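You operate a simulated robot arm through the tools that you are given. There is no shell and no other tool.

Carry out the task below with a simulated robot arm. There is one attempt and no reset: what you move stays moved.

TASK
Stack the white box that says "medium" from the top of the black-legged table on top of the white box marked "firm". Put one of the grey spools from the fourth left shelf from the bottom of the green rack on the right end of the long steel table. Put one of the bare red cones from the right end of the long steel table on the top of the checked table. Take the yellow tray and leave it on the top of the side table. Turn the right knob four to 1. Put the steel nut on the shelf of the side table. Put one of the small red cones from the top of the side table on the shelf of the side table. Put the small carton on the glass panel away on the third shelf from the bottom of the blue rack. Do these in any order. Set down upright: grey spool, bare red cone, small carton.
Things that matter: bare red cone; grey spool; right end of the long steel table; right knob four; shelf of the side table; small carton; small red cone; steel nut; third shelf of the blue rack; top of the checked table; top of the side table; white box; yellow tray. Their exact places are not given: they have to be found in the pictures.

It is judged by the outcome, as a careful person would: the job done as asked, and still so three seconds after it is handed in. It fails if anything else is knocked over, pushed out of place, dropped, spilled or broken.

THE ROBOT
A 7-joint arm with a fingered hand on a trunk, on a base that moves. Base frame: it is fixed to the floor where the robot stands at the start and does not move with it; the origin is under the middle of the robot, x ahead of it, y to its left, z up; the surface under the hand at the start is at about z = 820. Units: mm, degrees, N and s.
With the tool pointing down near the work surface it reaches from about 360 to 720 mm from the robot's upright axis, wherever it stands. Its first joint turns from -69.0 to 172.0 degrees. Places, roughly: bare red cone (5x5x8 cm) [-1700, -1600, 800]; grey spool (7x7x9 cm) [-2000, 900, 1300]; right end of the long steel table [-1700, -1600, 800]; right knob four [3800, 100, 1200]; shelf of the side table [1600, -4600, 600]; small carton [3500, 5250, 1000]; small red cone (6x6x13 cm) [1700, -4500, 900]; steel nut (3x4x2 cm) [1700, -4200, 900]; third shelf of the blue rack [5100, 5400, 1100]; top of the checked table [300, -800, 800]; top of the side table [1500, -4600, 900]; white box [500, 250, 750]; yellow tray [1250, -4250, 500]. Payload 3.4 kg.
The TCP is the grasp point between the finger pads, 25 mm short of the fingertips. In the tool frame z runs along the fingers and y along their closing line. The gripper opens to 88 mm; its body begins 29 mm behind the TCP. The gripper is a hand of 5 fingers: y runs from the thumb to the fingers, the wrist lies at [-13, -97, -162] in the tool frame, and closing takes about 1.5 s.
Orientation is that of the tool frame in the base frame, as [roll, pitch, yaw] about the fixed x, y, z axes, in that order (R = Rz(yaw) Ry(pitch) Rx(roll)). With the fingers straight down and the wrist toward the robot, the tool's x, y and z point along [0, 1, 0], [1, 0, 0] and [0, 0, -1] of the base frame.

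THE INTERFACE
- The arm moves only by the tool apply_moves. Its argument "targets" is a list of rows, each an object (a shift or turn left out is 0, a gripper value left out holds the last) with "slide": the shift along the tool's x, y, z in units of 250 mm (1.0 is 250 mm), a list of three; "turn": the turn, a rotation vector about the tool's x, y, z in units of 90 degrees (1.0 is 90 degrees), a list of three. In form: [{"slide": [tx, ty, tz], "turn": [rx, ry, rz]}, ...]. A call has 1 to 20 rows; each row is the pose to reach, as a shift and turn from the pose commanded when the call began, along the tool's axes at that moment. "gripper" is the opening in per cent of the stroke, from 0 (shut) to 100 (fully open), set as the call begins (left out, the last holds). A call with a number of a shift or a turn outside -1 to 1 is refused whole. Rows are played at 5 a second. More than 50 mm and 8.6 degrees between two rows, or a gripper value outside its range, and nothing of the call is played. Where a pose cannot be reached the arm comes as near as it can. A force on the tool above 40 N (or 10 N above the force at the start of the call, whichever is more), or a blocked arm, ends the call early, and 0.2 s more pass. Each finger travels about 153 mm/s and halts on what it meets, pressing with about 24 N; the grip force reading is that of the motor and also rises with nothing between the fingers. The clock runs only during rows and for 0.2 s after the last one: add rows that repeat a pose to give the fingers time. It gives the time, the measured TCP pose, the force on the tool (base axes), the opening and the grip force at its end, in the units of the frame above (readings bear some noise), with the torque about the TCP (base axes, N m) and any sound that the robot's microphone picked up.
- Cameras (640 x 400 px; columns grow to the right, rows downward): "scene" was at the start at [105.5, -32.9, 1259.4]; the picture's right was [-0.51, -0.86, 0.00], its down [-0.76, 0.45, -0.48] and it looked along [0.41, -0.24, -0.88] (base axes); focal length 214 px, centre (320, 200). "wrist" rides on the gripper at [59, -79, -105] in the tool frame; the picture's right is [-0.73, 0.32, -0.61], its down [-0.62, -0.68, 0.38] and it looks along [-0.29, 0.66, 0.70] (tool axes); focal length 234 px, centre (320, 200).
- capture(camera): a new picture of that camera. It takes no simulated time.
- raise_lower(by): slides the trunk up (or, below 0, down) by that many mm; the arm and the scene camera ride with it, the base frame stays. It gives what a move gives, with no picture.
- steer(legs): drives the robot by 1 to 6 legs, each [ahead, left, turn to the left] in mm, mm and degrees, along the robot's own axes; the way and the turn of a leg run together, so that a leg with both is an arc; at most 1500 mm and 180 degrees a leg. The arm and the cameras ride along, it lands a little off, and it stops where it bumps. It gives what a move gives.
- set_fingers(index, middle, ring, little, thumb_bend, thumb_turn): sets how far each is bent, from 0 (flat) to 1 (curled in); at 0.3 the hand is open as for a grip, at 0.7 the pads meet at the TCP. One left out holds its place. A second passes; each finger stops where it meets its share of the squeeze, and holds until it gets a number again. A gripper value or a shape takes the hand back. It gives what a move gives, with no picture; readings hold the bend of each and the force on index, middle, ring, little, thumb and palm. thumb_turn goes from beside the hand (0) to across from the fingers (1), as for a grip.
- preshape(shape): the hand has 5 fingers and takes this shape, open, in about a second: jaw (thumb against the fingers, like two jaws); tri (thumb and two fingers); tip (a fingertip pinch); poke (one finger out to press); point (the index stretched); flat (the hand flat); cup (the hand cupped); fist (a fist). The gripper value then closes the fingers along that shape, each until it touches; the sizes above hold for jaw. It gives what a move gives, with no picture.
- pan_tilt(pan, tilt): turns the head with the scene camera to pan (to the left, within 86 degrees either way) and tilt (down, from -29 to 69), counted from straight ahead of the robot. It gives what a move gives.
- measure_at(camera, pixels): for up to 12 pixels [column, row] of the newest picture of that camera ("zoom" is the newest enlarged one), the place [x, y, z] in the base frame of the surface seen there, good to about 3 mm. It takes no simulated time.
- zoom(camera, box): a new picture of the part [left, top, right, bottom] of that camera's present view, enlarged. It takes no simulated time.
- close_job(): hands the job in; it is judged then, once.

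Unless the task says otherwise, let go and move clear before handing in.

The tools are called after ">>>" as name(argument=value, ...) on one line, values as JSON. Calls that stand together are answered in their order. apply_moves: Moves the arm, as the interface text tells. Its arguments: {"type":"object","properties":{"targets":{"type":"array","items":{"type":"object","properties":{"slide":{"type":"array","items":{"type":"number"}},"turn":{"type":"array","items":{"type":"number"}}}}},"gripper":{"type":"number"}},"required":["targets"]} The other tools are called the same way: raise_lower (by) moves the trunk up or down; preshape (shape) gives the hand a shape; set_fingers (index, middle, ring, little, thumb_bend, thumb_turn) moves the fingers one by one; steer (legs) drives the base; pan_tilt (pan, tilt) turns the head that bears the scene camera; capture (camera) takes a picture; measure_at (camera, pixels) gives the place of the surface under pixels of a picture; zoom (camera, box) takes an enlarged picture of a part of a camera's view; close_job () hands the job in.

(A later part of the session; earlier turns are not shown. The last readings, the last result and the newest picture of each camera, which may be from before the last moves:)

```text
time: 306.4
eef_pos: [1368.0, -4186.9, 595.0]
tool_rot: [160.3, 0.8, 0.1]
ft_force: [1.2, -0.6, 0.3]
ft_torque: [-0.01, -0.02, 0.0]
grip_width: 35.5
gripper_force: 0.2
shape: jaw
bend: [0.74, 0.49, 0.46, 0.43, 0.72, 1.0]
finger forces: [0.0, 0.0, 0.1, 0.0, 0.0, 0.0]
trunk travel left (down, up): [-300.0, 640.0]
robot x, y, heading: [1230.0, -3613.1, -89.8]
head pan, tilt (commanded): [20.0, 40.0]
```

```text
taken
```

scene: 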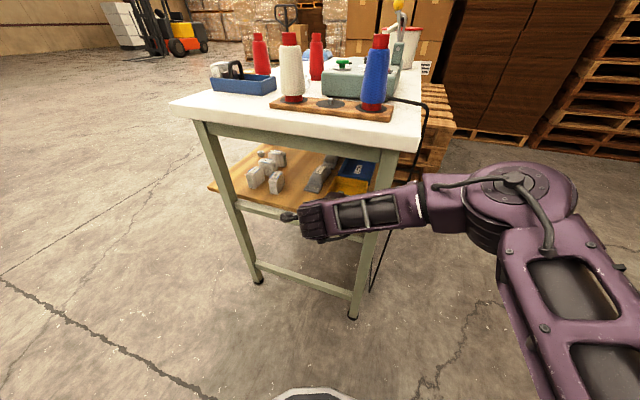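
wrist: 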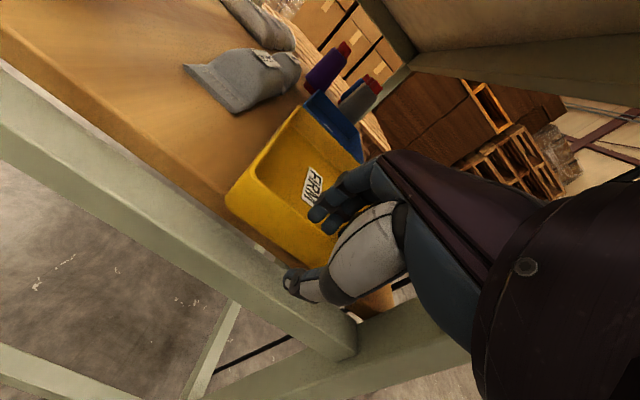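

Fingers are inside, thumb outside, no contact yet. Closing on the wall.

>>> apply_moves(targets=[{"slide": [0, 0, 0]}, {"slide": [0, 0, 0]}, {"slide": [0, 0, 0]}, {"slide": [0, 0, 0]}, {"slide": [0, 0, 0]}, {"slide": [0, 0, 0]}, {"slide": [0, 0, 0]}, {"slide": [0, 0, 0]}], gripper=0)

>>> capture(camera="wrist")

```text
time: 308.2
eef_pos: [1369.8, -4188.1, 595.3]
tool_rot: [160.2, 0.7, 0.1]
ft_force: [0.2, -0.3, 0.2]
ft_torque: [0.12, 0.02, 0.02]
grip_width: 0.1
gripper_force: 24.2
shape: jaw
bend: [0.7, 0.7, 0.7, 0.7, 0.7, 1.0]
finger forces: [15.0, 5.3, 2.1, 0.7, 22.9, 0.0]
trunk travel left (down, up): [-300.0, 640.0]
robot x, y, heading: [1231.4, -3609.0, -90.0]
head pan, tilt (commanded): [20.0, 40.0]
```

```text
taken
```

wrist: 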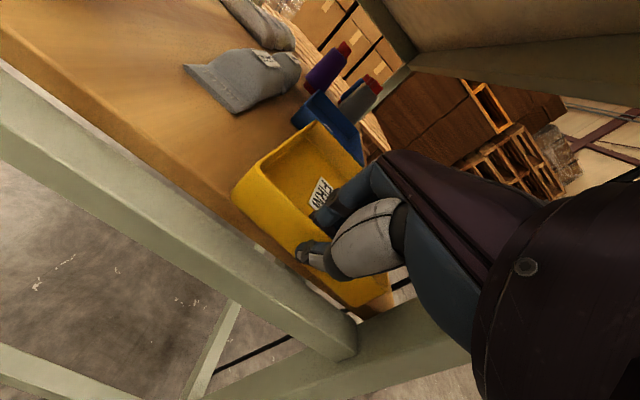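

Grip reads 24 N with the wall between the pads (tray tilted slightly in the picture). A small 15 mm test lift.

>>> apply_moves(targets=[{"slide": [0, 0.007, -0.019]}, {"slide": [0, 0.014, -0.038]}, {"slide": [0, 0.0205, -0.0564]}, {"slide": [0, 0.0205, -0.0564]}])

>>> capture(camera="wrist")

>>> zoom(camera="scene", box=[240, 120, 440, 260])

```text
time: 309.2
eef_pos: [1368.8, -4187.7, 608.0]
tool_rot: [160.3, 0.8, 0.0]
ft_force: [-0.8, -0.2, -1.7]
ft_torque: [0.16, -0.05, 0.01]
grip_width: 0.0
gripper_force: 23.7
shape: jaw
bend: [0.7, 0.7, 0.7, 0.7, 0.7, 1.0]
finger forces: [15.7, 5.0, 2.0, 0.4, 23.3, 0.0]
trunk travel left (down, up): [-300.0, 640.0]
robot x, y, heading: [1231.2, -3611.1, -90.2]
head pan, tilt (commanded): [20.0, 40.0]
```

```text
taken
```

wrist: 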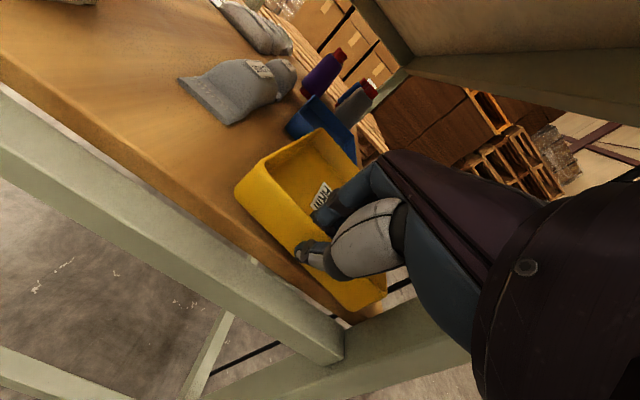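

```text
2.86 times, centred on (340, 190) of scene
```

zoom: 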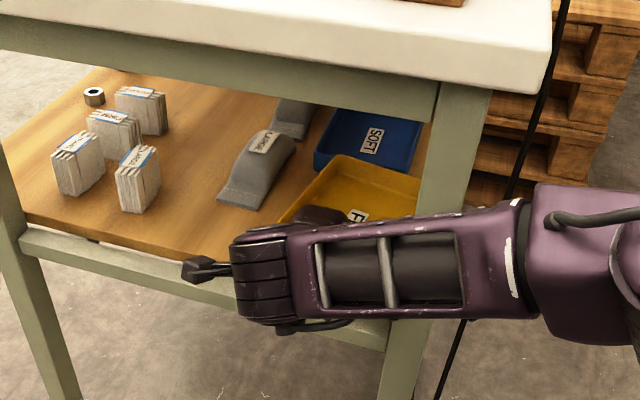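

The tray comes along (weight ≈1.7 N). Measuring its corners to see its tilt.

>>> measure_at(camera="wrist", pixels=[[262, 163], [320, 130], [243, 190], [290, 148], [355, 165], [270, 225], [385, 290], [330, 135], [300, 175]])

>>> measure_at(camera="zoom", pixels=[[336, 158], [418, 180], [285, 218], [350, 180], [360, 145]])

```text
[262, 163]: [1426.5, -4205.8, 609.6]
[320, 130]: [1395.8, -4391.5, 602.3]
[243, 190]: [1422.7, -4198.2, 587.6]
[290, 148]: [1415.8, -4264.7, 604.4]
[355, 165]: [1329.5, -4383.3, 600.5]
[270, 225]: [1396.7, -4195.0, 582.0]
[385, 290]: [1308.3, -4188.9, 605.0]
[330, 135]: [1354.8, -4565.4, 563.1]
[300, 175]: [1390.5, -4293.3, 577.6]
```

```text
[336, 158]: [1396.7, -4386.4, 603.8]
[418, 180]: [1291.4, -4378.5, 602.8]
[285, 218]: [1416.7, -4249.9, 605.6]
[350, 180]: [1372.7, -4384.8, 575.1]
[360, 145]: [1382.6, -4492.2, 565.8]
```

The tray is nearly level (rim 603–609), slightly yawed. I'll lift another 50 mm, shift 22 mm away from the leg, then draw it out 100 mm.

>>> apply_moves(targets=[{"slide": [0, 0.02, -0.056]}, {"slide": [0, 0.045, -0.12]}, {"slide": [0, 0.0684, -0.188]}, {"slide": [0.045, 0.0684, -0.188]}, {"slide": [0.088, 0.0684, -0.188]}, {"slide": [0.088, 0.0684, -0.188]}])

>>> capture(camera="wrist")

>>> zoom(camera="scene", box=[240, 120, 440, 260])

```text
time: 310.6
eef_pos: [1390.8, -4188.3, 657.1]
tool_rot: [160.2, 0.8, 0.1]
ft_force: [-0.8, 0.5, -1.3]
ft_torque: [0.16, 0.0, 0.0]
grip_width: 0.0
gripper_force: 23.7
shape: jaw
bend: [0.7, 0.7, 0.7, 0.7, 0.7, 1.0]
finger forces: [16.0, 4.7, 2.0, 0.4, 23.2, 0.1]
trunk travel left (down, up): [-300.0, 640.0]
robot x, y, heading: [1229.1, -3610.1, -89.9]
head pan, tilt (commanded): [20.0, 40.0]
```

```text
taken
```

wrist: 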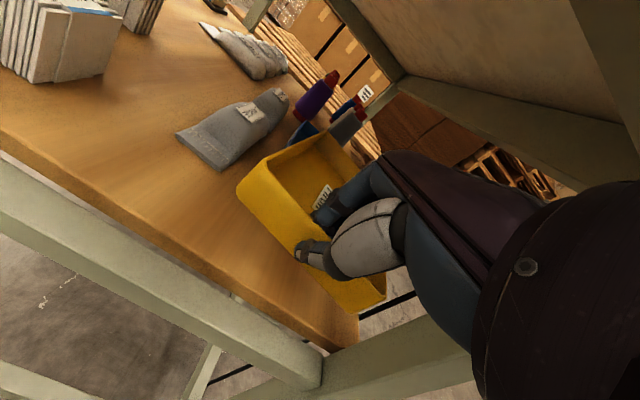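

```text
2.86 times, centred on (340, 190) of scene
```

zoom: 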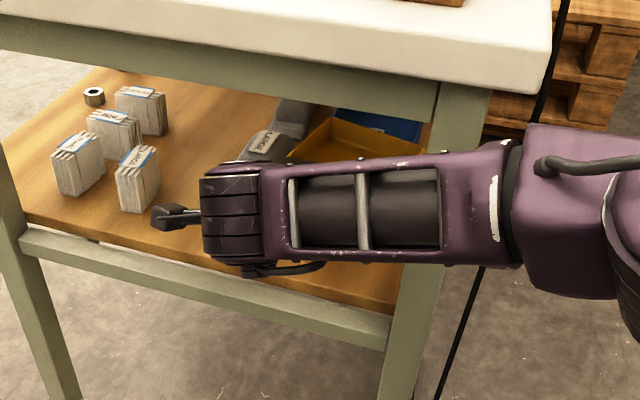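

Tray clear of the grey pad and leg. Drawing it out 110 mm with the arm, then backing the base 150 mm.

>>> apply_moves(targets=[{"slide": [0, -0.1, -0.0364]}, {"slide": [0, -0.2, -0.0728]}, {"slide": [0, -0.3, -0.1092]}, {"slide": [0, -0.4136, -0.1505]}, {"slide": [0, -0.4136, -0.1505]}])

>>> capture(camera="wrist")

>>> capture(camera="scene")

```text
time: 311.8
eef_pos: [1392.1, -4079.1, 658.4]
tool_rot: [160.2, 0.8, 0.0]
ft_force: [-0.1, -0.5, -1.3]
ft_torque: [0.16, -0.05, -0.01]
grip_width: 0.0
gripper_force: 24.4
shape: jaw
bend: [0.7, 0.7, 0.7, 0.7, 0.7, 1.0]
finger forces: [16.1, 4.8, 2.0, 0.4, 23.2, 0.1]
trunk travel left (down, up): [-300.0, 640.0]
robot x, y, heading: [1232.4, -3612.6, -90.0]
head pan, tilt (commanded): [20.0, 40.0]
```

```text
taken
```

wrist: 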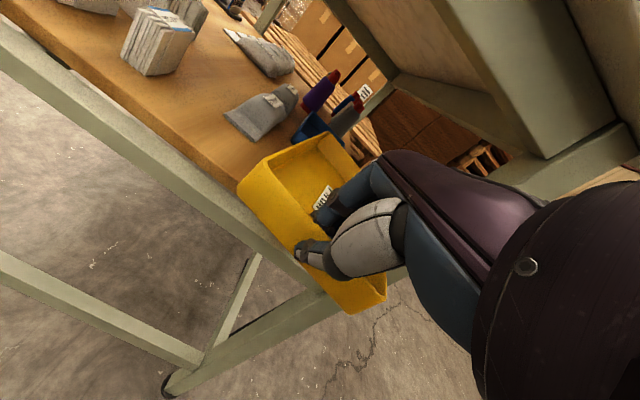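

```text
taken
```

scene: 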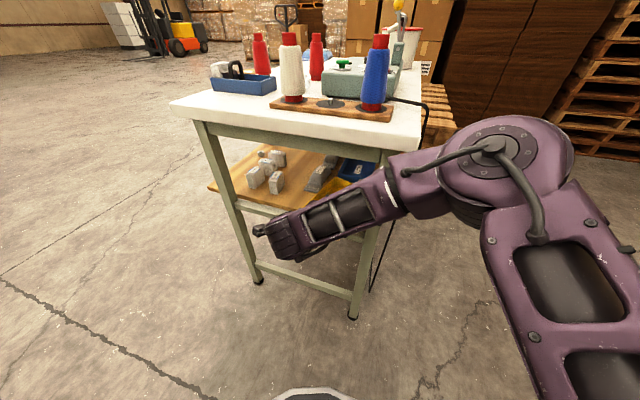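

>>> measure_at(camera="wrist", pixels=[[383, 292], [350, 308], [362, 165], [325, 138], [265, 165], [300, 305], [318, 315]])

```text
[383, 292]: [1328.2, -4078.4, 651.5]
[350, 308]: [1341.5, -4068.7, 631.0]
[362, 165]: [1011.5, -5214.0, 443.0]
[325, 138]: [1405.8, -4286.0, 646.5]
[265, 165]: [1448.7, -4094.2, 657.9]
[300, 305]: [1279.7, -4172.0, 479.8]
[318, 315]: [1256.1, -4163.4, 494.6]
```

The tray's far-right corner would pass the leg with only ~7 mm, so I'll straighten it (turn 12.6° left) and shift 20 mm away first.

>>> apply_moves(targets=[{"slide": [0.04, 0, 0], "turn": [0, 0, -0.045]}, {"slide": [0.08, 0, 0], "turn": [0, 0, -0.09]}, {"slide": [0.08, 0, 0], "turn": [0, 0, -0.14]}, {"slide": [0.08, 0, 0], "turn": [0, 0, -0.14]}])

>>> capture(camera="wrist")

>>> capture(camera="scene")

```text
time: 312.8
eef_pos: [1412.3, -4079.6, 658.7]
tool_rot: [160.8, 5.0, 11.9]
ft_force: [0.5, 0.0, -1.4]
ft_torque: [0.18, 0.01, 0.02]
grip_width: 0.0
gripper_force: 23.7
shape: jaw
bend: [0.7, 0.7, 0.7, 0.7, 0.7, 1.0]
finger forces: [15.8, 4.7, 2.1, 0.5, 23.2, 0.1]
trunk travel left (down, up): [-300.0, 640.0]
robot x, y, heading: [1225.9, -3609.7, -90.2]
head pan, tilt (commanded): [20.0, 40.0]
```

```text
taken
```

wrist: 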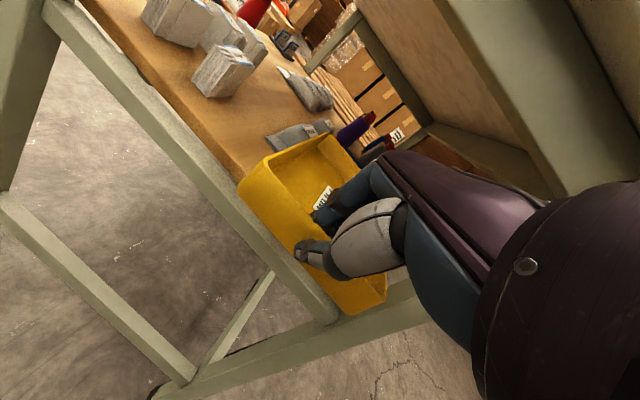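

```text
taken
```

scene: 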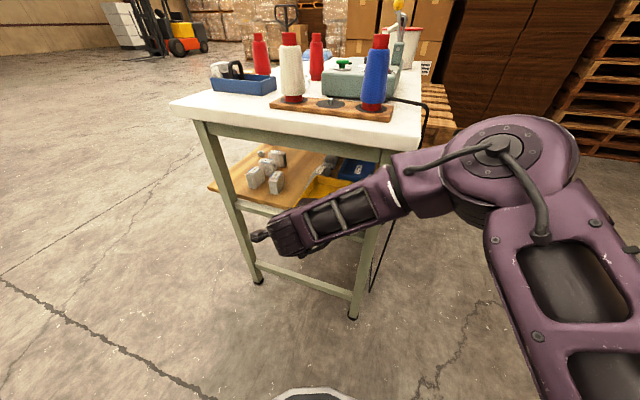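

Straightened. Backing the base 130 mm, then retracting the arm another 65 mm so the tray is fully outside.

>>> steer(legs=[[-130, 0, 0]])

>>> apply_moves(targets=[{"slide": [0, -0.08, -0.03]}, {"slide": [0, -0.16, -0.06]}, {"slide": [0, -0.24, -0.09]}, {"slide": [0, -0.24, -0.09]}])

>>> capture(camera="scene")

>>> capture(camera="wrist")

```text
time: 314.1
eef_pos: [1412.7, -3951.4, 659.4]
tool_rot: [160.7, 5.0, 12.0]
ft_force: [-0.4, -0.2, -0.9]
ft_torque: [0.16, 0.01, -0.02]
grip_width: 0.0
gripper_force: 23.8
shape: jaw
bend: [0.7, 0.7, 0.7, 0.7, 0.7, 1.0]
finger forces: [16.1, 4.8, 1.9, 0.7, 23.6, 0.0]
trunk travel left (down, up): [-300.0, 640.0]
robot x, y, heading: [1234.1, -3480.8, -89.5]
head pan, tilt (commanded): [20.0, 40.0]
```

```text
time: 315.1
eef_pos: [1400.4, -3889.2, 660.8]
tool_rot: [160.8, 5.0, 11.9]
ft_force: [-1.3, -0.7, -0.6]
ft_torque: [0.13, -0.01, -0.02]
grip_width: 0.0
gripper_force: 24.0
shape: jaw
bend: [0.7, 0.7, 0.7, 0.7, 0.7, 1.0]
finger forces: [16.0, 4.8, 2.1, 0.7, 23.4, 0.1]
trunk travel left (down, up): [-300.0, 640.0]
robot x, y, heading: [1232.5, -3483.7, -90.1]
head pan, tilt (commanded): [20.0, 40.0]
```

```text
taken
```

scene: 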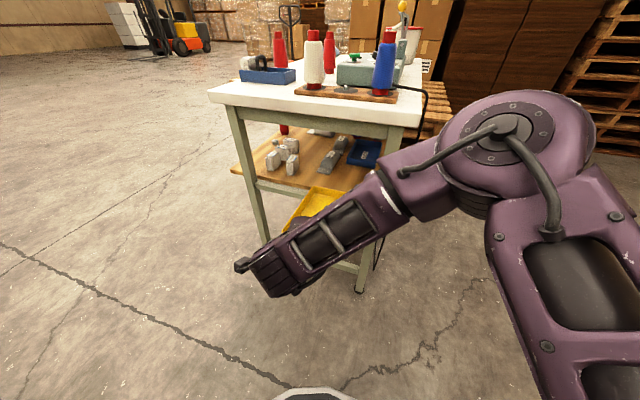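

```text
taken
```

wrist: 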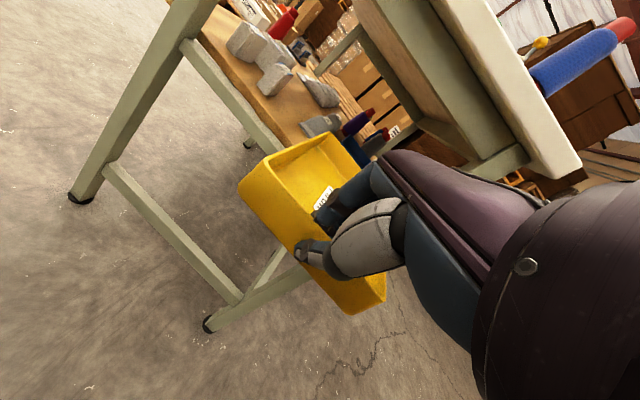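

The tray is fully out (far end y≈−4090). Raising the trunk 400 mm, then strafing left along the corridor to the +x side while facing −y.

>>> raise_lower(by=400)

>>> pan_tilt(pan=70, tilt=35)

>>> capture(camera="scene")

```text
time: 318.9
eef_pos: [1400.7, -3889.2, 1061.6]
tool_rot: [160.9, 5.0, 12.0]
ft_force: [0.7, 0.7, -0.9]
ft_torque: [0.14, 0.0, 0.0]
grip_width: 0.0
gripper_force: 23.7
shape: jaw
bend: [0.7, 0.7, 0.7, 0.7, 0.7, 1.0]
finger forces: [16.1, 4.7, 2.0, 0.6, 23.4, 0.0]
trunk travel left (down, up): [-700.0, 240.0]
robot x, y, heading: [1233.1, -3481.1, -90.0]
head pan, tilt (commanded): [20.0, 40.0]
```

```text
time: 320.1
eef_pos: [1400.2, -3888.0, 1060.9]
tool_rot: [160.8, 5.0, 12.0]
ft_force: [-0.4, 0.2, -1.3]
ft_torque: [0.18, -0.02, -0.02]
grip_width: 0.0
gripper_force: 24.0
shape: jaw
bend: [0.7, 0.7, 0.7, 0.7, 0.7, 1.0]
finger forces: [16.2, 4.7, 1.9, 0.6, 23.4, 0.0]
trunk travel left (down, up): [-700.0, 240.0]
robot x, y, heading: [1230.9, -3482.5, -89.8]
head pan, tilt (commanded): [70.0, 35.0]
```

```text
taken
```

scene: 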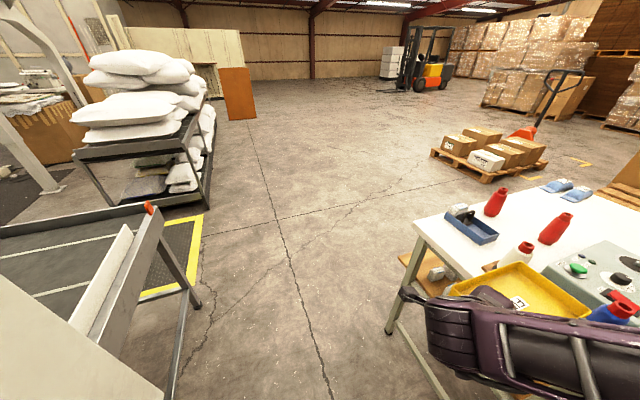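

The way ahead (to +x) is open; measuring the conveyor's nearest leg at (190,300) and the cart.

>>> measure_at(camera="scene", pixels=[[195, 300], [175, 370], [205, 205], [160, 240], [110, 330], [240, 119], [450, 155], [520, 275], [300, 300]])

```text
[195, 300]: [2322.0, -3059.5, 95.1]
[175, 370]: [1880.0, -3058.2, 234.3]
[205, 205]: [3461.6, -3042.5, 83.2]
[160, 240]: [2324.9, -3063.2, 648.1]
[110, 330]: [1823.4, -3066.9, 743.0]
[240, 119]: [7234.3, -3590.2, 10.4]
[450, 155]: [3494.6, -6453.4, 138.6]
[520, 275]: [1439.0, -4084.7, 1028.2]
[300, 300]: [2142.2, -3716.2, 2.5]
```

Clear. Strafing left 1320 mm, then ahead 700 mm and turning right 90° to face the table's back side.

>>> steer(legs=[[0, 660, 0], [0, 660, 0], [700, 0, 0], [0, 0, -90], [0, 380, 0]])

>>> pan_tilt(pan=5, tilt=40)

>>> capture(camera="scene")

>>> capture(camera="wrist")

```text
time: 336.2
eef_pos: [2151.4, -4736.5, 1061.1]
tool_rot: [160.8, 5.0, -76.5]
ft_force: [-0.3, -0.8, -1.6]
ft_torque: [0.0, -0.15, 0.01]
grip_width: 0.0
gripper_force: 24.4
shape: jaw
bend: [0.7, 0.7, 0.7, 0.7, 0.7, 1.0]
finger forces: [15.8, 4.6, 2.1, 0.6, 23.1, 0.1]
trunk travel left (down, up): [-700.0, 240.0]
robot x, y, heading: [2553.4, -4553.7, -178.5]
head pan, tilt (commanded): [70.0, 35.0]
```

```text
time: 337.6
eef_pos: [2148.7, -4734.2, 1061.0]
tool_rot: [160.8, 5.0, -76.6]
ft_force: [0.3, -0.6, -1.5]
ft_torque: [-0.01, -0.14, 0.04]
grip_width: 0.2
gripper_force: 24.8
shape: jaw
bend: [0.7, 0.7, 0.7, 0.7, 0.7, 1.0]
finger forces: [16.1, 4.7, 2.0, 0.6, 23.1, 0.0]
trunk travel left (down, up): [-700.0, 240.0]
robot x, y, heading: [2553.8, -4557.3, -178.5]
head pan, tilt (commanded): [5.0, 40.0]
```

```text
taken
```

scene: 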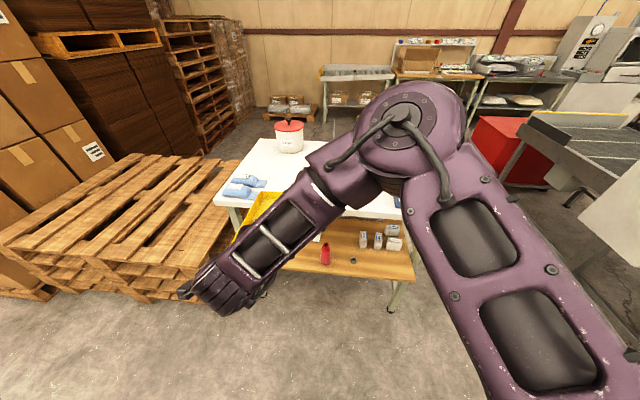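

```text
taken
```

wrist: 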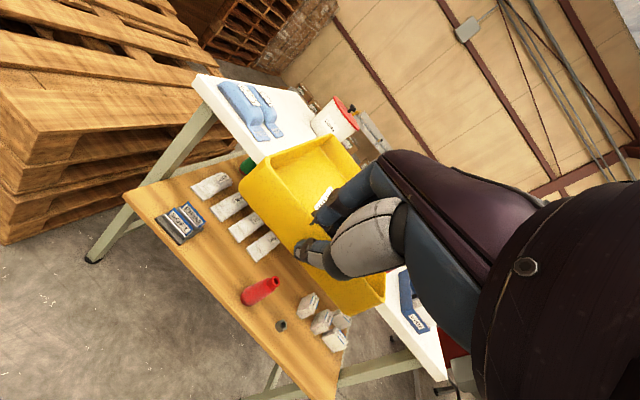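

Tray held, robot behind the table. I'll square the heading, drive 260 mm closer, and level the tray's small roll with a corrective turn.

>>> steer(legs=[[0, 0, -1.5], [260, 0, 0]])

>>> apply_moves(targets=[{"turn": [-0.0067, 0.0411, 0.0238]}, {"turn": [-0.0067, 0.0411, 0.0238]}, {"turn": [-0.0067, 0.0411, 0.0238]}])

>>> capture(camera="wrist")

>>> pan_tilt(pan=25, tilt=35)

>>> capture(camera="scene")

```text
time: 339.8
eef_pos: [1888.1, -4727.1, 1060.9]
tool_rot: [160.8, 5.0, -77.8]
ft_force: [0.0, -0.2, -2.0]
ft_torque: [-0.01, -0.15, 0.0]
grip_width: 0.0
gripper_force: 24.3
shape: jaw
bend: [0.7, 0.7, 0.7, 0.7, 0.7, 1.0]
finger forces: [15.9, 4.5, 2.0, 0.5, 23.2, 0.1]
trunk travel left (down, up): [-700.0, 240.0]
robot x, y, heading: [2290.5, -4554.2, -180.1]
head pan, tilt (commanded): [5.0, 40.0]
```

```text
time: 340.6
eef_pos: [1886.8, -4726.3, 1060.8]
tool_rot: [160.2, 0.9, -78.6]
ft_force: [0.1, 0.2, -0.3]
ft_torque: [-0.04, -0.2, -0.03]
grip_width: 0.0
gripper_force: 24.0
shape: jaw
bend: [0.7, 0.7, 0.7, 0.7, 0.71, 1.0]
finger forces: [16.3, 4.5, 2.0, 0.4, 23.1, 0.1]
trunk travel left (down, up): [-700.0, 240.0]
robot x, y, heading: [2291.9, -4556.4, -179.7]
head pan, tilt (commanded): [5.0, 40.0]
```

```text
taken
```

wrist: 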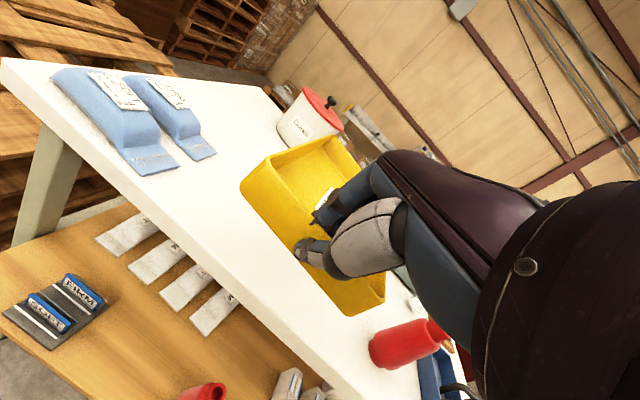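

```text
time: 341.5
eef_pos: [1886.2, -4726.8, 1059.9]
tool_rot: [160.2, 0.8, -78.6]
ft_force: [0.6, -0.5, -2.1]
ft_torque: [0.02, -0.13, 0.0]
grip_width: 0.0
gripper_force: 24.1
shape: jaw
bend: [0.7, 0.7, 0.7, 0.7, 0.71, 1.0]
finger forces: [16.3, 4.4, 2.0, 0.4, 23.3, 0.1]
trunk travel left (down, up): [-700.0, 240.0]
robot x, y, heading: [2296.1, -4556.0, -179.9]
head pan, tilt (commanded): [25.0, 35.0]
```

```text
taken
```

scene: 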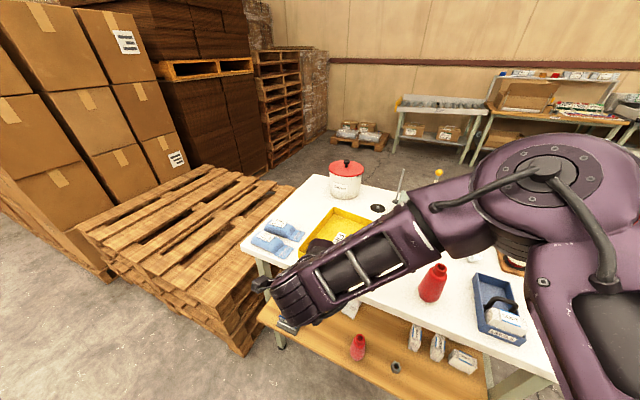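

Checking tray levelness and where the elbow is relative to the standing red cone at (433,282).

>>> measure_at(camera="wrist", pixels=[[248, 182], [335, 140], [357, 165], [383, 292], [270, 160], [355, 312], [150, 165], [205, 150], [320, 250], [300, 100]])

>>> measure_at(camera="scene", pixels=[[545, 170], [490, 200], [440, 210], [520, 240], [433, 270], [335, 210], [295, 245], [350, 195], [378, 208]])

```text
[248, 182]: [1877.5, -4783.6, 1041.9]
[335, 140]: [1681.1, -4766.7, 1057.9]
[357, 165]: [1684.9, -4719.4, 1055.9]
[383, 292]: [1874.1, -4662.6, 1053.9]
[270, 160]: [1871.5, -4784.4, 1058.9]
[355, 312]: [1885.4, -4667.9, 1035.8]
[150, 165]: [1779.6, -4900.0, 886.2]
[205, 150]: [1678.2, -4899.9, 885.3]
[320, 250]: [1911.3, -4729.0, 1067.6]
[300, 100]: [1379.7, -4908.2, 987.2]
```

```text
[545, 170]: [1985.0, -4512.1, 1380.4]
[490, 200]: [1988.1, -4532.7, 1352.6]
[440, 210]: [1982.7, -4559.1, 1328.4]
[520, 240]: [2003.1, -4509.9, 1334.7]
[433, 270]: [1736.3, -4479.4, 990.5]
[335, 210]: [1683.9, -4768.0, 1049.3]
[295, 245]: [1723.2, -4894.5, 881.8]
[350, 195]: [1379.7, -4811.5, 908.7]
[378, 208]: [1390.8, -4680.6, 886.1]
```

Tray is level (rim 1054–1059) and blue pads start at y≈−4895. Moving in 135 mm and down 130 mm to just above the tabletop.

>>> apply_moves(targets=[{"slide": [-0.027, 0.1245, 0.045]}, {"slide": [-0.0535, 0.249, 0.09]}, {"slide": [-0.08, 0.3734, 0.1345]}, {"slide": [-0.107, 0.4979, 0.1794]}, {"slide": [-0.107, 0.4538, 0.3017]}, {"slide": [-0.107, 0.41, 0.424]}, {"slide": [-0.107, 0.3657, 0.5464]}, {"slide": [-0.107, 0.3216, 0.6687]}, {"slide": [-0.107, 0.3216, 0.6687]}])

>>> capture(camera="wrist")

>>> capture(camera="scene")

```text
time: 343.5
eef_pos: [1753.6, -4724.8, 932.8]
tool_rot: [160.1, 0.9, -78.6]
ft_force: [-0.2, 0.4, -1.9]
ft_torque: [-0.03, -0.11, 0.01]
grip_width: 0.0
gripper_force: 24.0
shape: jaw
bend: [0.7, 0.7, 0.7, 0.7, 0.71, 1.0]
finger forces: [16.4, 4.4, 1.8, 0.2, 23.0, 0.1]
trunk travel left (down, up): [-700.0, 240.0]
robot x, y, heading: [2294.8, -4557.0, -179.9]
head pan, tilt (commanded): [25.0, 35.0]
```

```text
taken
```

wrist: 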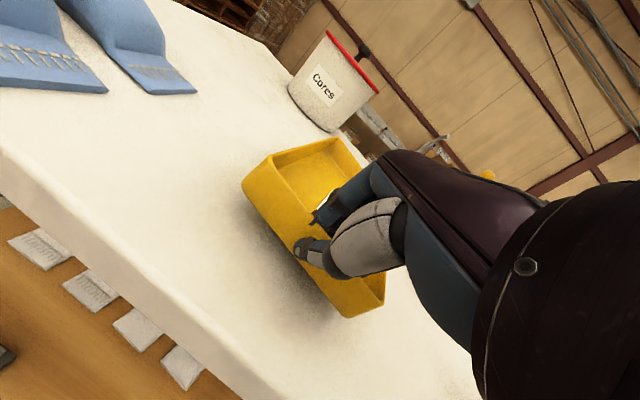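

```text
taken
```

scene: 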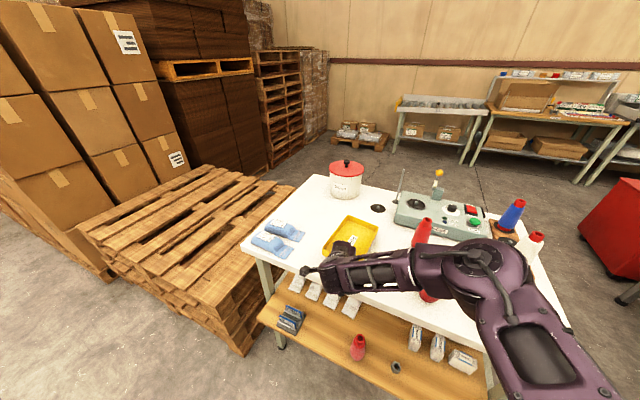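

The elbow now appears near the standing red cone at (428,297). Measuring their heights before going lower.

>>> measure_at(camera="scene", pixels=[[475, 258], [440, 265], [400, 262], [460, 295], [428, 297], [350, 275], [440, 285], [422, 228]])

>>> zoom(camera="scene", box=[300, 180, 560, 340])

>>> measure_at(camera="wrist", pixels=[[248, 182], [270, 160], [335, 143], [383, 292], [355, 312], [250, 200], [240, 240]])

```text
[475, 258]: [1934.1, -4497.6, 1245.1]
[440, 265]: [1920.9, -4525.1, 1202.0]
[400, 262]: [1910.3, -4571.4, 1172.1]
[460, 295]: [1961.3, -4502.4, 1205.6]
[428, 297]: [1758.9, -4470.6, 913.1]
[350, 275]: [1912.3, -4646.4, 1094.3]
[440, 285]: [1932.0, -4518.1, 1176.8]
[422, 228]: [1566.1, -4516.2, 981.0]
```

```text
2.46 times, centred on (430, 260) of scene
```

zoom: 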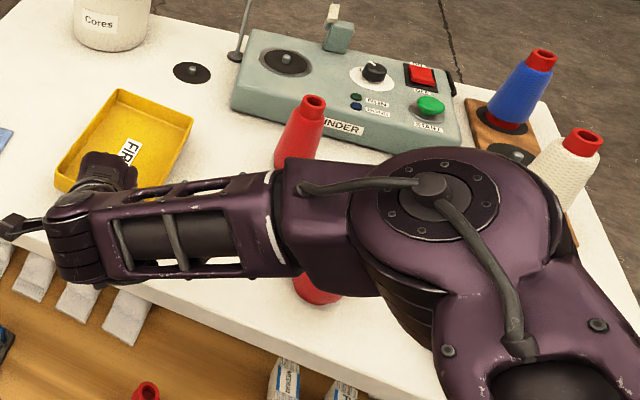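

```text
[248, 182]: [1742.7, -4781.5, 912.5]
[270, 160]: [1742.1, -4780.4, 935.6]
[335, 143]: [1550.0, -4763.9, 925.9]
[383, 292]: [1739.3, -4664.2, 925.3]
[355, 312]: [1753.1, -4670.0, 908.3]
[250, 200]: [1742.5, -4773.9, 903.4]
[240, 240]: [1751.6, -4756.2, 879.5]
```

Clear of the cone (elbow x≥1810 at its far side, z>1090). Tray bottom is ≈18 mm above the top. Lowering slowly.

>>> apply_moves(targets=[{"slide": [0, -0.0068, 0.0188]}, {"slide": [0, -0.0136, 0.0376]}, {"slide": [0, -0.019, 0.0527]}, {"slide": [0, -0.019, 0.0527]}])

>>> apply_moves(targets=[{"slide": [0, -0.0027, 0.0075]}, {"slide": [0, -0.0054, 0.015]}, {"slide": [0, -0.0054, 0.015]}])

>>> capture(camera="wrist")

```text
time: 344.5
eef_pos: [1752.4, -4725.1, 917.6]
tool_rot: [160.2, 0.8, -78.6]
ft_force: [-0.6, 0.2, -0.9]
ft_torque: [-0.01, -0.14, 0.02]
grip_width: 0.0
gripper_force: 24.3
shape: jaw
bend: [0.7, 0.7, 0.7, 0.7, 0.71, 1.0]
finger forces: [16.4, 4.3, 2.0, 0.2, 22.9, 0.0]
trunk travel left (down, up): [-700.0, 240.0]
robot x, y, heading: [2287.5, -4553.7, -180.0]
head pan, tilt (commanded): [25.0, 35.0]
```

```text
time: 345.3
eef_pos: [1751.5, -4723.6, 912.4]
tool_rot: [160.0, 0.9, -78.7]
ft_force: [0.1, -1.0, 0.9]
ft_torque: [0.09, -0.14, -0.02]
grip_width: 0.1
gripper_force: 24.1
shape: jaw
bend: [0.7, 0.7, 0.7, 0.7, 0.71, 1.0]
finger forces: [16.4, 4.9, 1.9, 0.0, 23.4, 0.0]
trunk travel left (down, up): [-700.0, 240.0]
robot x, y, heading: [2293.3, -4557.9, -180.0]
head pan, tilt (commanded): [25.0, 35.0]
```

```text
taken
```

wrist: 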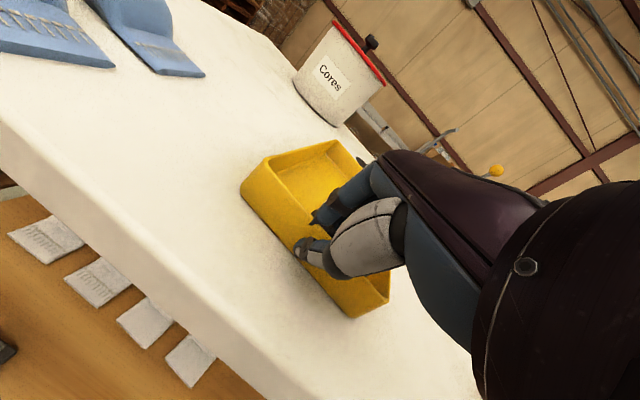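

First contact is starting. Another 3 mm.

>>> apply_moves(targets=[{"slide": [0, -0.0027, 0.0056]}, {"slide": [0, -0.004, 0.0113]}, {"slide": [0, -0.004, 0.0113]}])

>>> measure_at(camera="wrist", pixels=[[248, 182], [270, 160], [338, 143], [386, 292], [357, 314], [256, 208], [330, 310]])

```text
time: 346.1
eef_pos: [1752.8, -4723.3, 912.4]
tool_rot: [160.0, 1.0, -78.6]
ft_force: [-1.0, -1.5, 11.7]
ft_torque: [0.09, -0.05, 0.06]
grip_width: 0.1
gripper_force: 23.3
shape: jaw
bend: [0.7, 0.7, 0.7, 0.7, 0.72, 1.0]
finger forces: [16.7, 5.8, 2.6, 0.3, 24.6, 0.1]
trunk travel left (down, up): [-700.0, 240.0]
robot x, y, heading: [2296.3, -4558.3, -179.7]
head pan, tilt (commanded): [25.0, 35.0]
```

```text
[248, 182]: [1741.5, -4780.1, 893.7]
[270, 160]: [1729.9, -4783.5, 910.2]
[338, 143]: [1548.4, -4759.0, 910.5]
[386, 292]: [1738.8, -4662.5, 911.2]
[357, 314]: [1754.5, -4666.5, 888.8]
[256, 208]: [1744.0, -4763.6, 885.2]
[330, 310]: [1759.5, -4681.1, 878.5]
```

Rim reads 910–911 at all corners: the tray sits flat on the top (11.7 N). I'll open only to 35 % and rise vertically.

>>> apply_moves(targets=[{"slide": [0, 0, 0]}, {"slide": [0, 0, 0]}, {"slide": [0, 0, 0]}, {"slide": [0, 0, 0]}], gripper=35)

>>> apply_moves(targets=[{"slide": [0, 0.014, -0.038]}, {"slide": [0, 0.034, -0.094]}, {"slide": [0, 0.068, -0.188]}, {"slide": [0, 0.122, -0.339]}, {"slide": [0, 0.19, -0.527]}, {"slide": [0, 0.19, -0.527]}])

>>> capture(camera="wrist")

>>> zoom(camera="scene", box=[220, 150, 560, 390])

```text
time: 347.1
eef_pos: [1752.3, -4723.9, 910.0]
tool_rot: [160.1, 0.9, -78.6]
ft_force: [-1.3, 1.1, 3.1]
ft_torque: [0.01, -0.01, 0.0]
grip_width: 29.6
gripper_force: 0.1
shape: jaw
bend: [0.74, 0.51, 0.48, 0.46, 0.76, 1.0]
finger forces: [0.0, 0.0, 0.1, 0.1, 3.4, 0.1]
trunk travel left (down, up): [-700.0, 240.0]
robot x, y, heading: [2294.5, -4555.7, -179.4]
head pan, tilt (commanded): [25.0, 35.0]
```

```text
time: 348.5
eef_pos: [1752.2, -4724.2, 1047.9]
tool_rot: [160.2, 0.8, -78.5]
ft_force: [0.3, 1.1, 0.0]
ft_torque: [-0.02, -0.01, 0.01]
grip_width: 30.3
gripper_force: 0.1
shape: jaw
bend: [0.74, 0.51, 0.48, 0.46, 0.73, 1.0]
finger forces: [0.0, 0.1, 0.1, 0.1, 0.0, 0.1]
trunk travel left (down, up): [-700.0, 240.0]
robot x, y, heading: [2294.1, -4554.8, -179.9]
head pan, tilt (commanded): [25.0, 35.0]
```

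```text
taken
```

wrist: 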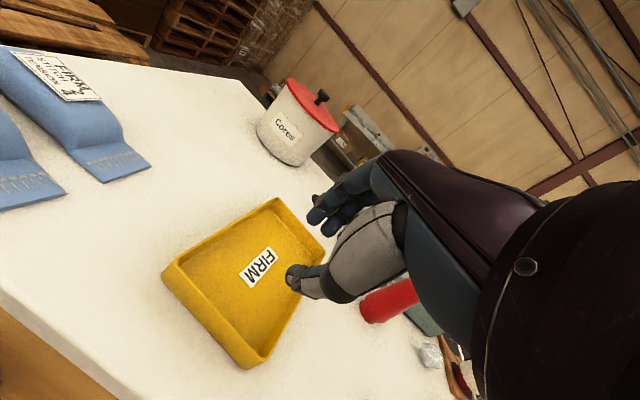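

```text
1.67 times, centred on (390, 270) of scene
```

zoom: 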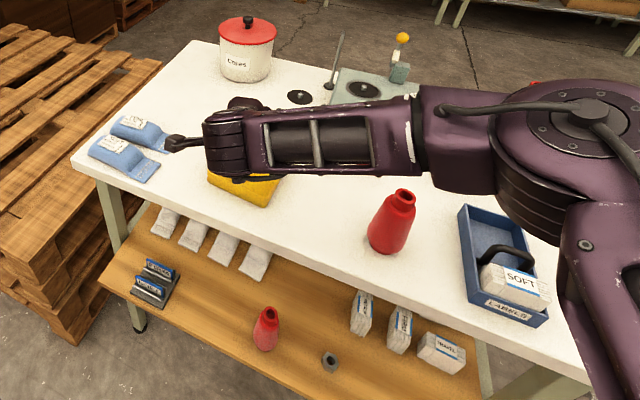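

The tray rests on the top, and the cone and nut are on the shelf: side-table tasks done. I'll back off, straighten the hand, and turn to face +y to look for the knob at about (3800,100,1200).

>>> steer(legs=[[-450, 0, 0], [0, 0, -90]])

>>> apply_moves(targets=[{"turn": [0.075, 0, 0]}, {"turn": [0.15, 0, 0]}, {"turn": [0.222, 0, 0]}, {"turn": [0.222, 0, 0]}], gripper=100)

>>> pan_tilt(pan=-20, tilt=10)

>>> capture(camera="scene")

```text
time: 354.9
eef_pos: [2568.8, -4017.8, 1048.0]
tool_rot: [160.2, 0.8, -168.1]
ft_force: [0.4, 0.4, -0.2]
ft_torque: [-0.02, 0.0, 0.03]
grip_width: 30.8
gripper_force: 0.1
shape: jaw
bend: [0.74, 0.51, 0.48, 0.46, 0.73, 1.0]
finger forces: [0.1, 0.1, 0.0, 0.0, 0.0, 0.1]
trunk travel left (down, up): [-700.0, 240.0]
robot x, y, heading: [2744.7, -4557.1, 90.8]
head pan, tilt (commanded): [25.0, 35.0]
```

```text
time: 355.9
eef_pos: [2569.5, -4017.7, 1049.4]
tool_rot: [-179.8, 0.8, -167.9]
ft_force: [0.3, -0.8, -0.3]
ft_torque: [-0.03, 0.03, 0.03]
grip_width: 87.9
gripper_force: 0.1
shape: jaw
bend: [0.3, 0.3, 0.3, 0.3, 0.3, 0.98]
finger forces: [0.1, 0.0, 0.0, 0.0, 0.0, 0.0]
trunk travel left (down, up): [-700.0, 240.0]
robot x, y, heading: [2744.6, -4557.7, 90.8]
head pan, tilt (commanded): [25.0, 35.0]
```

```text
time: 357.1
eef_pos: [2570.2, -4018.1, 1047.5]
tool_rot: [180.0, 0.8, -168.0]
ft_force: [-0.6, 0.1, -0.6]
ft_torque: [0.0, -0.01, 0.0]
grip_width: 88.2
gripper_force: 0.0
shape: jaw
bend: [0.3, 0.3, 0.3, 0.3, 0.3, 0.98]
finger forces: [0.0, 0.0, 0.0, 0.0, 0.1, 0.0]
trunk travel left (down, up): [-700.0, 240.0]
robot x, y, heading: [2742.9, -4557.6, 90.7]
head pan, tilt (commanded): [-20.0, 10.0]
```

```text
taken
```

scene: 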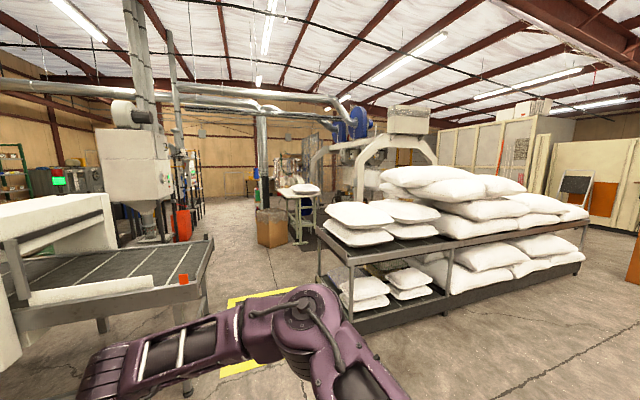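

The knob should appear around pixel (299,172). Zooming there.

>>> zoom(camera="scene", box=[240, 120, 400, 230])

>>> measure_at(camera="scene", pixels=[[300, 172], [310, 165], [290, 175], [330, 170], [350, 160], [270, 230], [325, 240], [210, 285], [250, 300], [320, 300]])

```text
3.64 times, centred on (320, 175) of scene
```

zoom: 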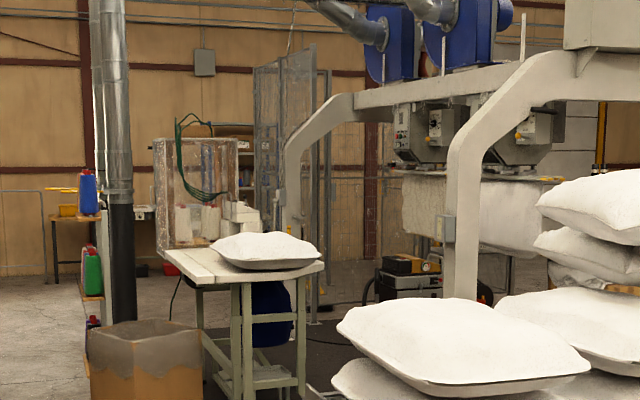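

```text
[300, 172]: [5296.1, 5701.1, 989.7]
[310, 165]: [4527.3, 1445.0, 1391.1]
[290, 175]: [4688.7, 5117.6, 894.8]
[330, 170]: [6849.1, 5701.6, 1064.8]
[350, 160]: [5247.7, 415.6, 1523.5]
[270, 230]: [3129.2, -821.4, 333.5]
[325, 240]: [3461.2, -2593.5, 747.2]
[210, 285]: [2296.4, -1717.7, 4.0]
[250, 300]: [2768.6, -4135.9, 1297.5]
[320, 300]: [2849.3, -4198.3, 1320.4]
```

The knob isn't visible from here. I'll measure the passage between the conveyor and the pillow cart to drive nearer.

>>> measure_at(camera="scene", pixels=[[350, 262], [318, 232], [322, 282], [357, 330], [230, 372], [235, 300], [208, 240], [205, 262], [440, 310], [270, 290]])

>>> pan_tilt(pan=5, tilt=25)

>>> capture(camera="scene")

```text
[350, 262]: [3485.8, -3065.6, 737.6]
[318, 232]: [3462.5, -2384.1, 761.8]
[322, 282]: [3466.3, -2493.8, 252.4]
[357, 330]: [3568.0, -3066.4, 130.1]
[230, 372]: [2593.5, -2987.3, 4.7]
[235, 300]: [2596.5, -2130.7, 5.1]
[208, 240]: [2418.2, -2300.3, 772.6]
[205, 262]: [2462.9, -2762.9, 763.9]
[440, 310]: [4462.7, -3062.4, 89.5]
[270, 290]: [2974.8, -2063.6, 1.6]
```

```text
time: 358.0
eef_pos: [2569.5, -4017.7, 1048.2]
tool_rot: [-179.9, 0.9, -168.0]
ft_force: [0.2, 0.5, -0.3]
ft_torque: [-0.01, -0.02, -0.01]
grip_width: 88.0
gripper_force: 0.1
shape: jaw
bend: [0.3, 0.3, 0.3, 0.3, 0.3, 0.98]
finger forces: [0.0, 0.0, 0.0, 0.0, 0.0, 0.1]
trunk travel left (down, up): [-700.0, 240.0]
robot x, y, heading: [2740.9, -4555.9, 90.8]
head pan, tilt (commanded): [5.0, 25.0]
```

```text
taken
```

scene: 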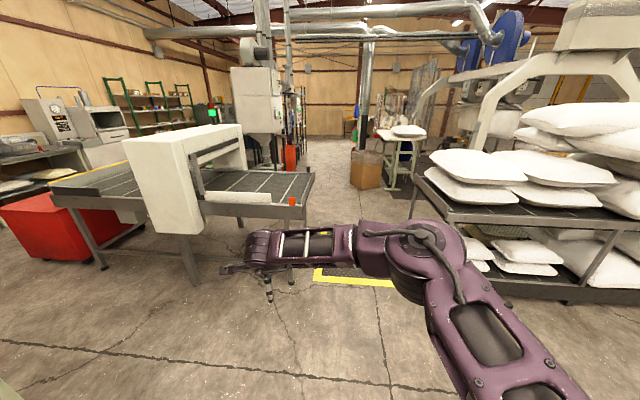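

Passage is x 2463–3462 (floor mat ≈5 mm). I'll move to x≈2960 and drive ahead to y≈−1950.

>>> steer(legs=[[0, -220, -0.8], [1300, 0, 0], [1300, 0, 0]])

>>> pan_tilt(pan=-25, tilt=15)

>>> capture(camera="scene")

```text
time: 372.0
eef_pos: [2762.0, -1393.2, 1047.7]
tool_rot: [-179.8, 0.8, -167.9]
ft_force: [0.1, 0.2, 0.5]
ft_torque: [0.03, -0.04, -0.01]
grip_width: 88.0
gripper_force: 0.1
shape: jaw
bend: [0.3, 0.3, 0.3, 0.3, 0.3, 0.98]
finger forces: [0.0, 0.0, 0.0, 0.1, 0.0, 0.0]
trunk travel left (down, up): [-700.0, 240.0]
robot x, y, heading: [2934.9, -1930.7, 91.1]
head pan, tilt (commanded): [5.0, 25.0]
```

```text
time: 373.0
eef_pos: [2763.0, -1392.9, 1048.7]
tool_rot: [-179.9, 0.7, -167.9]
ft_force: [0.5, -0.5, 0.8]
ft_torque: [0.04, 0.0, -0.02]
grip_width: 87.8
gripper_force: 0.0
shape: jaw
bend: [0.3, 0.3, 0.3, 0.3, 0.3, 0.98]
finger forces: [0.0, 0.0, 0.0, 0.0, 0.0, 0.1]
trunk travel left (down, up): [-700.0, 240.0]
robot x, y, heading: [2934.6, -1931.8, 90.9]
head pan, tilt (commanded): [-25.0, 15.0]
```

```text
taken
```

scene: 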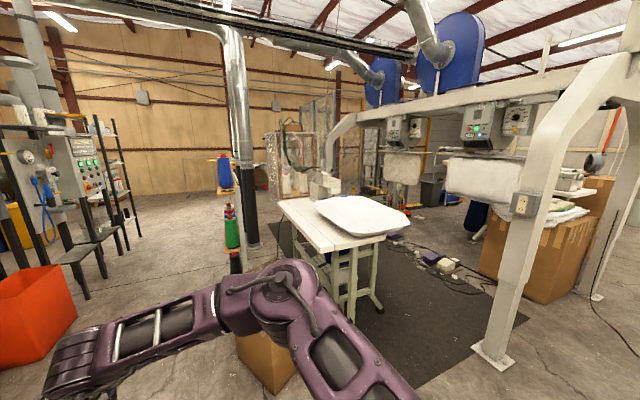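

Control boxes hang under the arch at (395,130), (475,125), (515,118). Zooming in and measuring.

>>> zoom(camera="scene", box=[300, 80, 560, 240])

>>> measure_at(camera="scene", pixels=[[395, 130], [475, 125], [515, 118], [317, 165], [345, 170], [500, 350], [400, 190], [525, 205], [350, 225], [240, 240]])

```text
2.46 times, centred on (430, 160) of scene
```

zoom: 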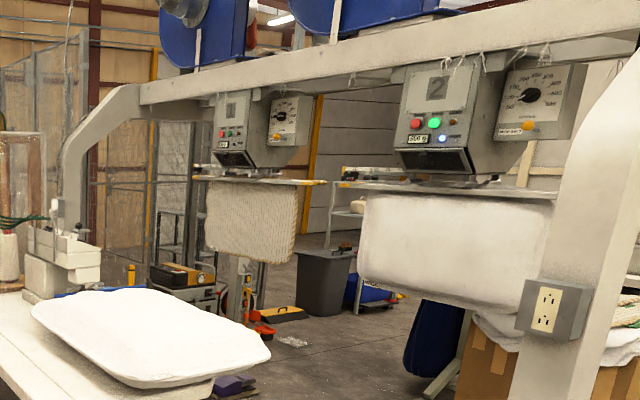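

```text
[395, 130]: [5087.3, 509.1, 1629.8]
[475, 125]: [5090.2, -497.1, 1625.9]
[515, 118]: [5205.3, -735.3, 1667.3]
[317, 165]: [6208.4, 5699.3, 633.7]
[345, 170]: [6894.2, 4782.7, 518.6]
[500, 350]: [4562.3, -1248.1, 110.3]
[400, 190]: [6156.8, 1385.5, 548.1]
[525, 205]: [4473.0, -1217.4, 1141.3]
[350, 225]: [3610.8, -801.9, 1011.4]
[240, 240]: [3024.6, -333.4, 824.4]
```

Those boxes are at (5090,±500,1626), not the described place. There's another panel at left (60,160); measuring it and other candidates.

>>> measure_at(camera="scene", pixels=[[48, 152], [90, 165], [25, 155], [70, 180], [325, 185], [300, 175], [290, 190], [225, 215], [345, 155]])

>>> zoom(camera="scene", box=[0, 80, 160, 260])

>>> zoom(camera="scene", box=[200, 100, 360, 240])

```text
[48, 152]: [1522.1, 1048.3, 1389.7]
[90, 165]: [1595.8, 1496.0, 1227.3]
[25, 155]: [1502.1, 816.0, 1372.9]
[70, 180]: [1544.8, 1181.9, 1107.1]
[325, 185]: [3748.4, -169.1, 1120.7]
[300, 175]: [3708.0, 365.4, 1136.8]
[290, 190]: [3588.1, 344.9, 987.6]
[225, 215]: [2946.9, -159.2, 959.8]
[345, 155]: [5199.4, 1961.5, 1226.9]
```

```text
2.22 times, centred on (80, 170) of scene
```

zoom: 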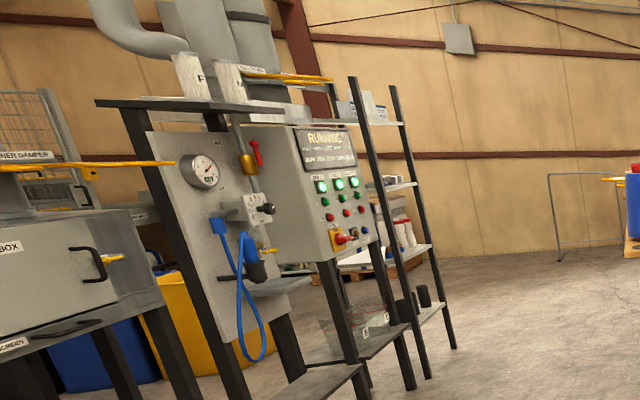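

```text
2.86 times, centred on (280, 170) of scene
```

zoom: 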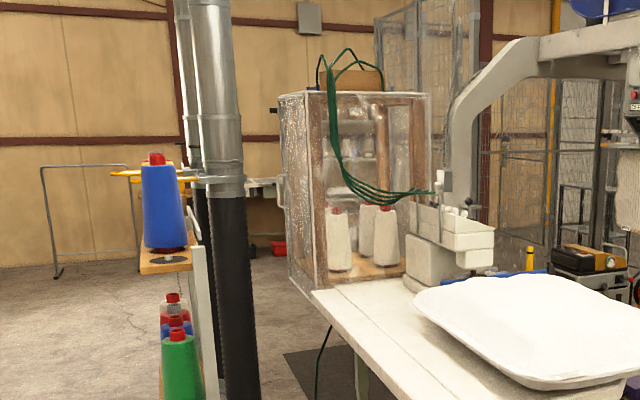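

A white machine head sits on that table around (3750,−170…365,1120) with small knobs. Zooming closely on it.

>>> zoom(camera="scene", box=[290, 140, 360, 210])

```text
5.71 times, centred on (325, 175) of scene
```

zoom: 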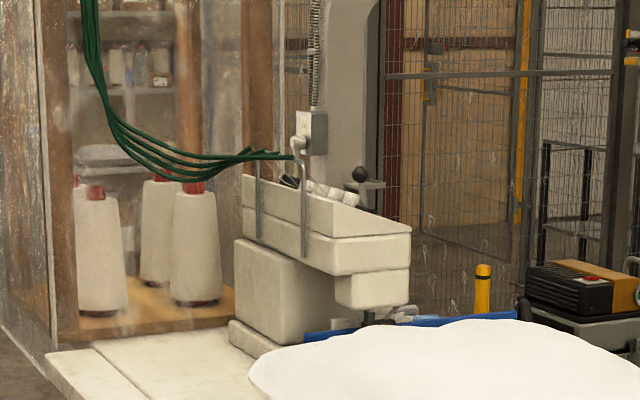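

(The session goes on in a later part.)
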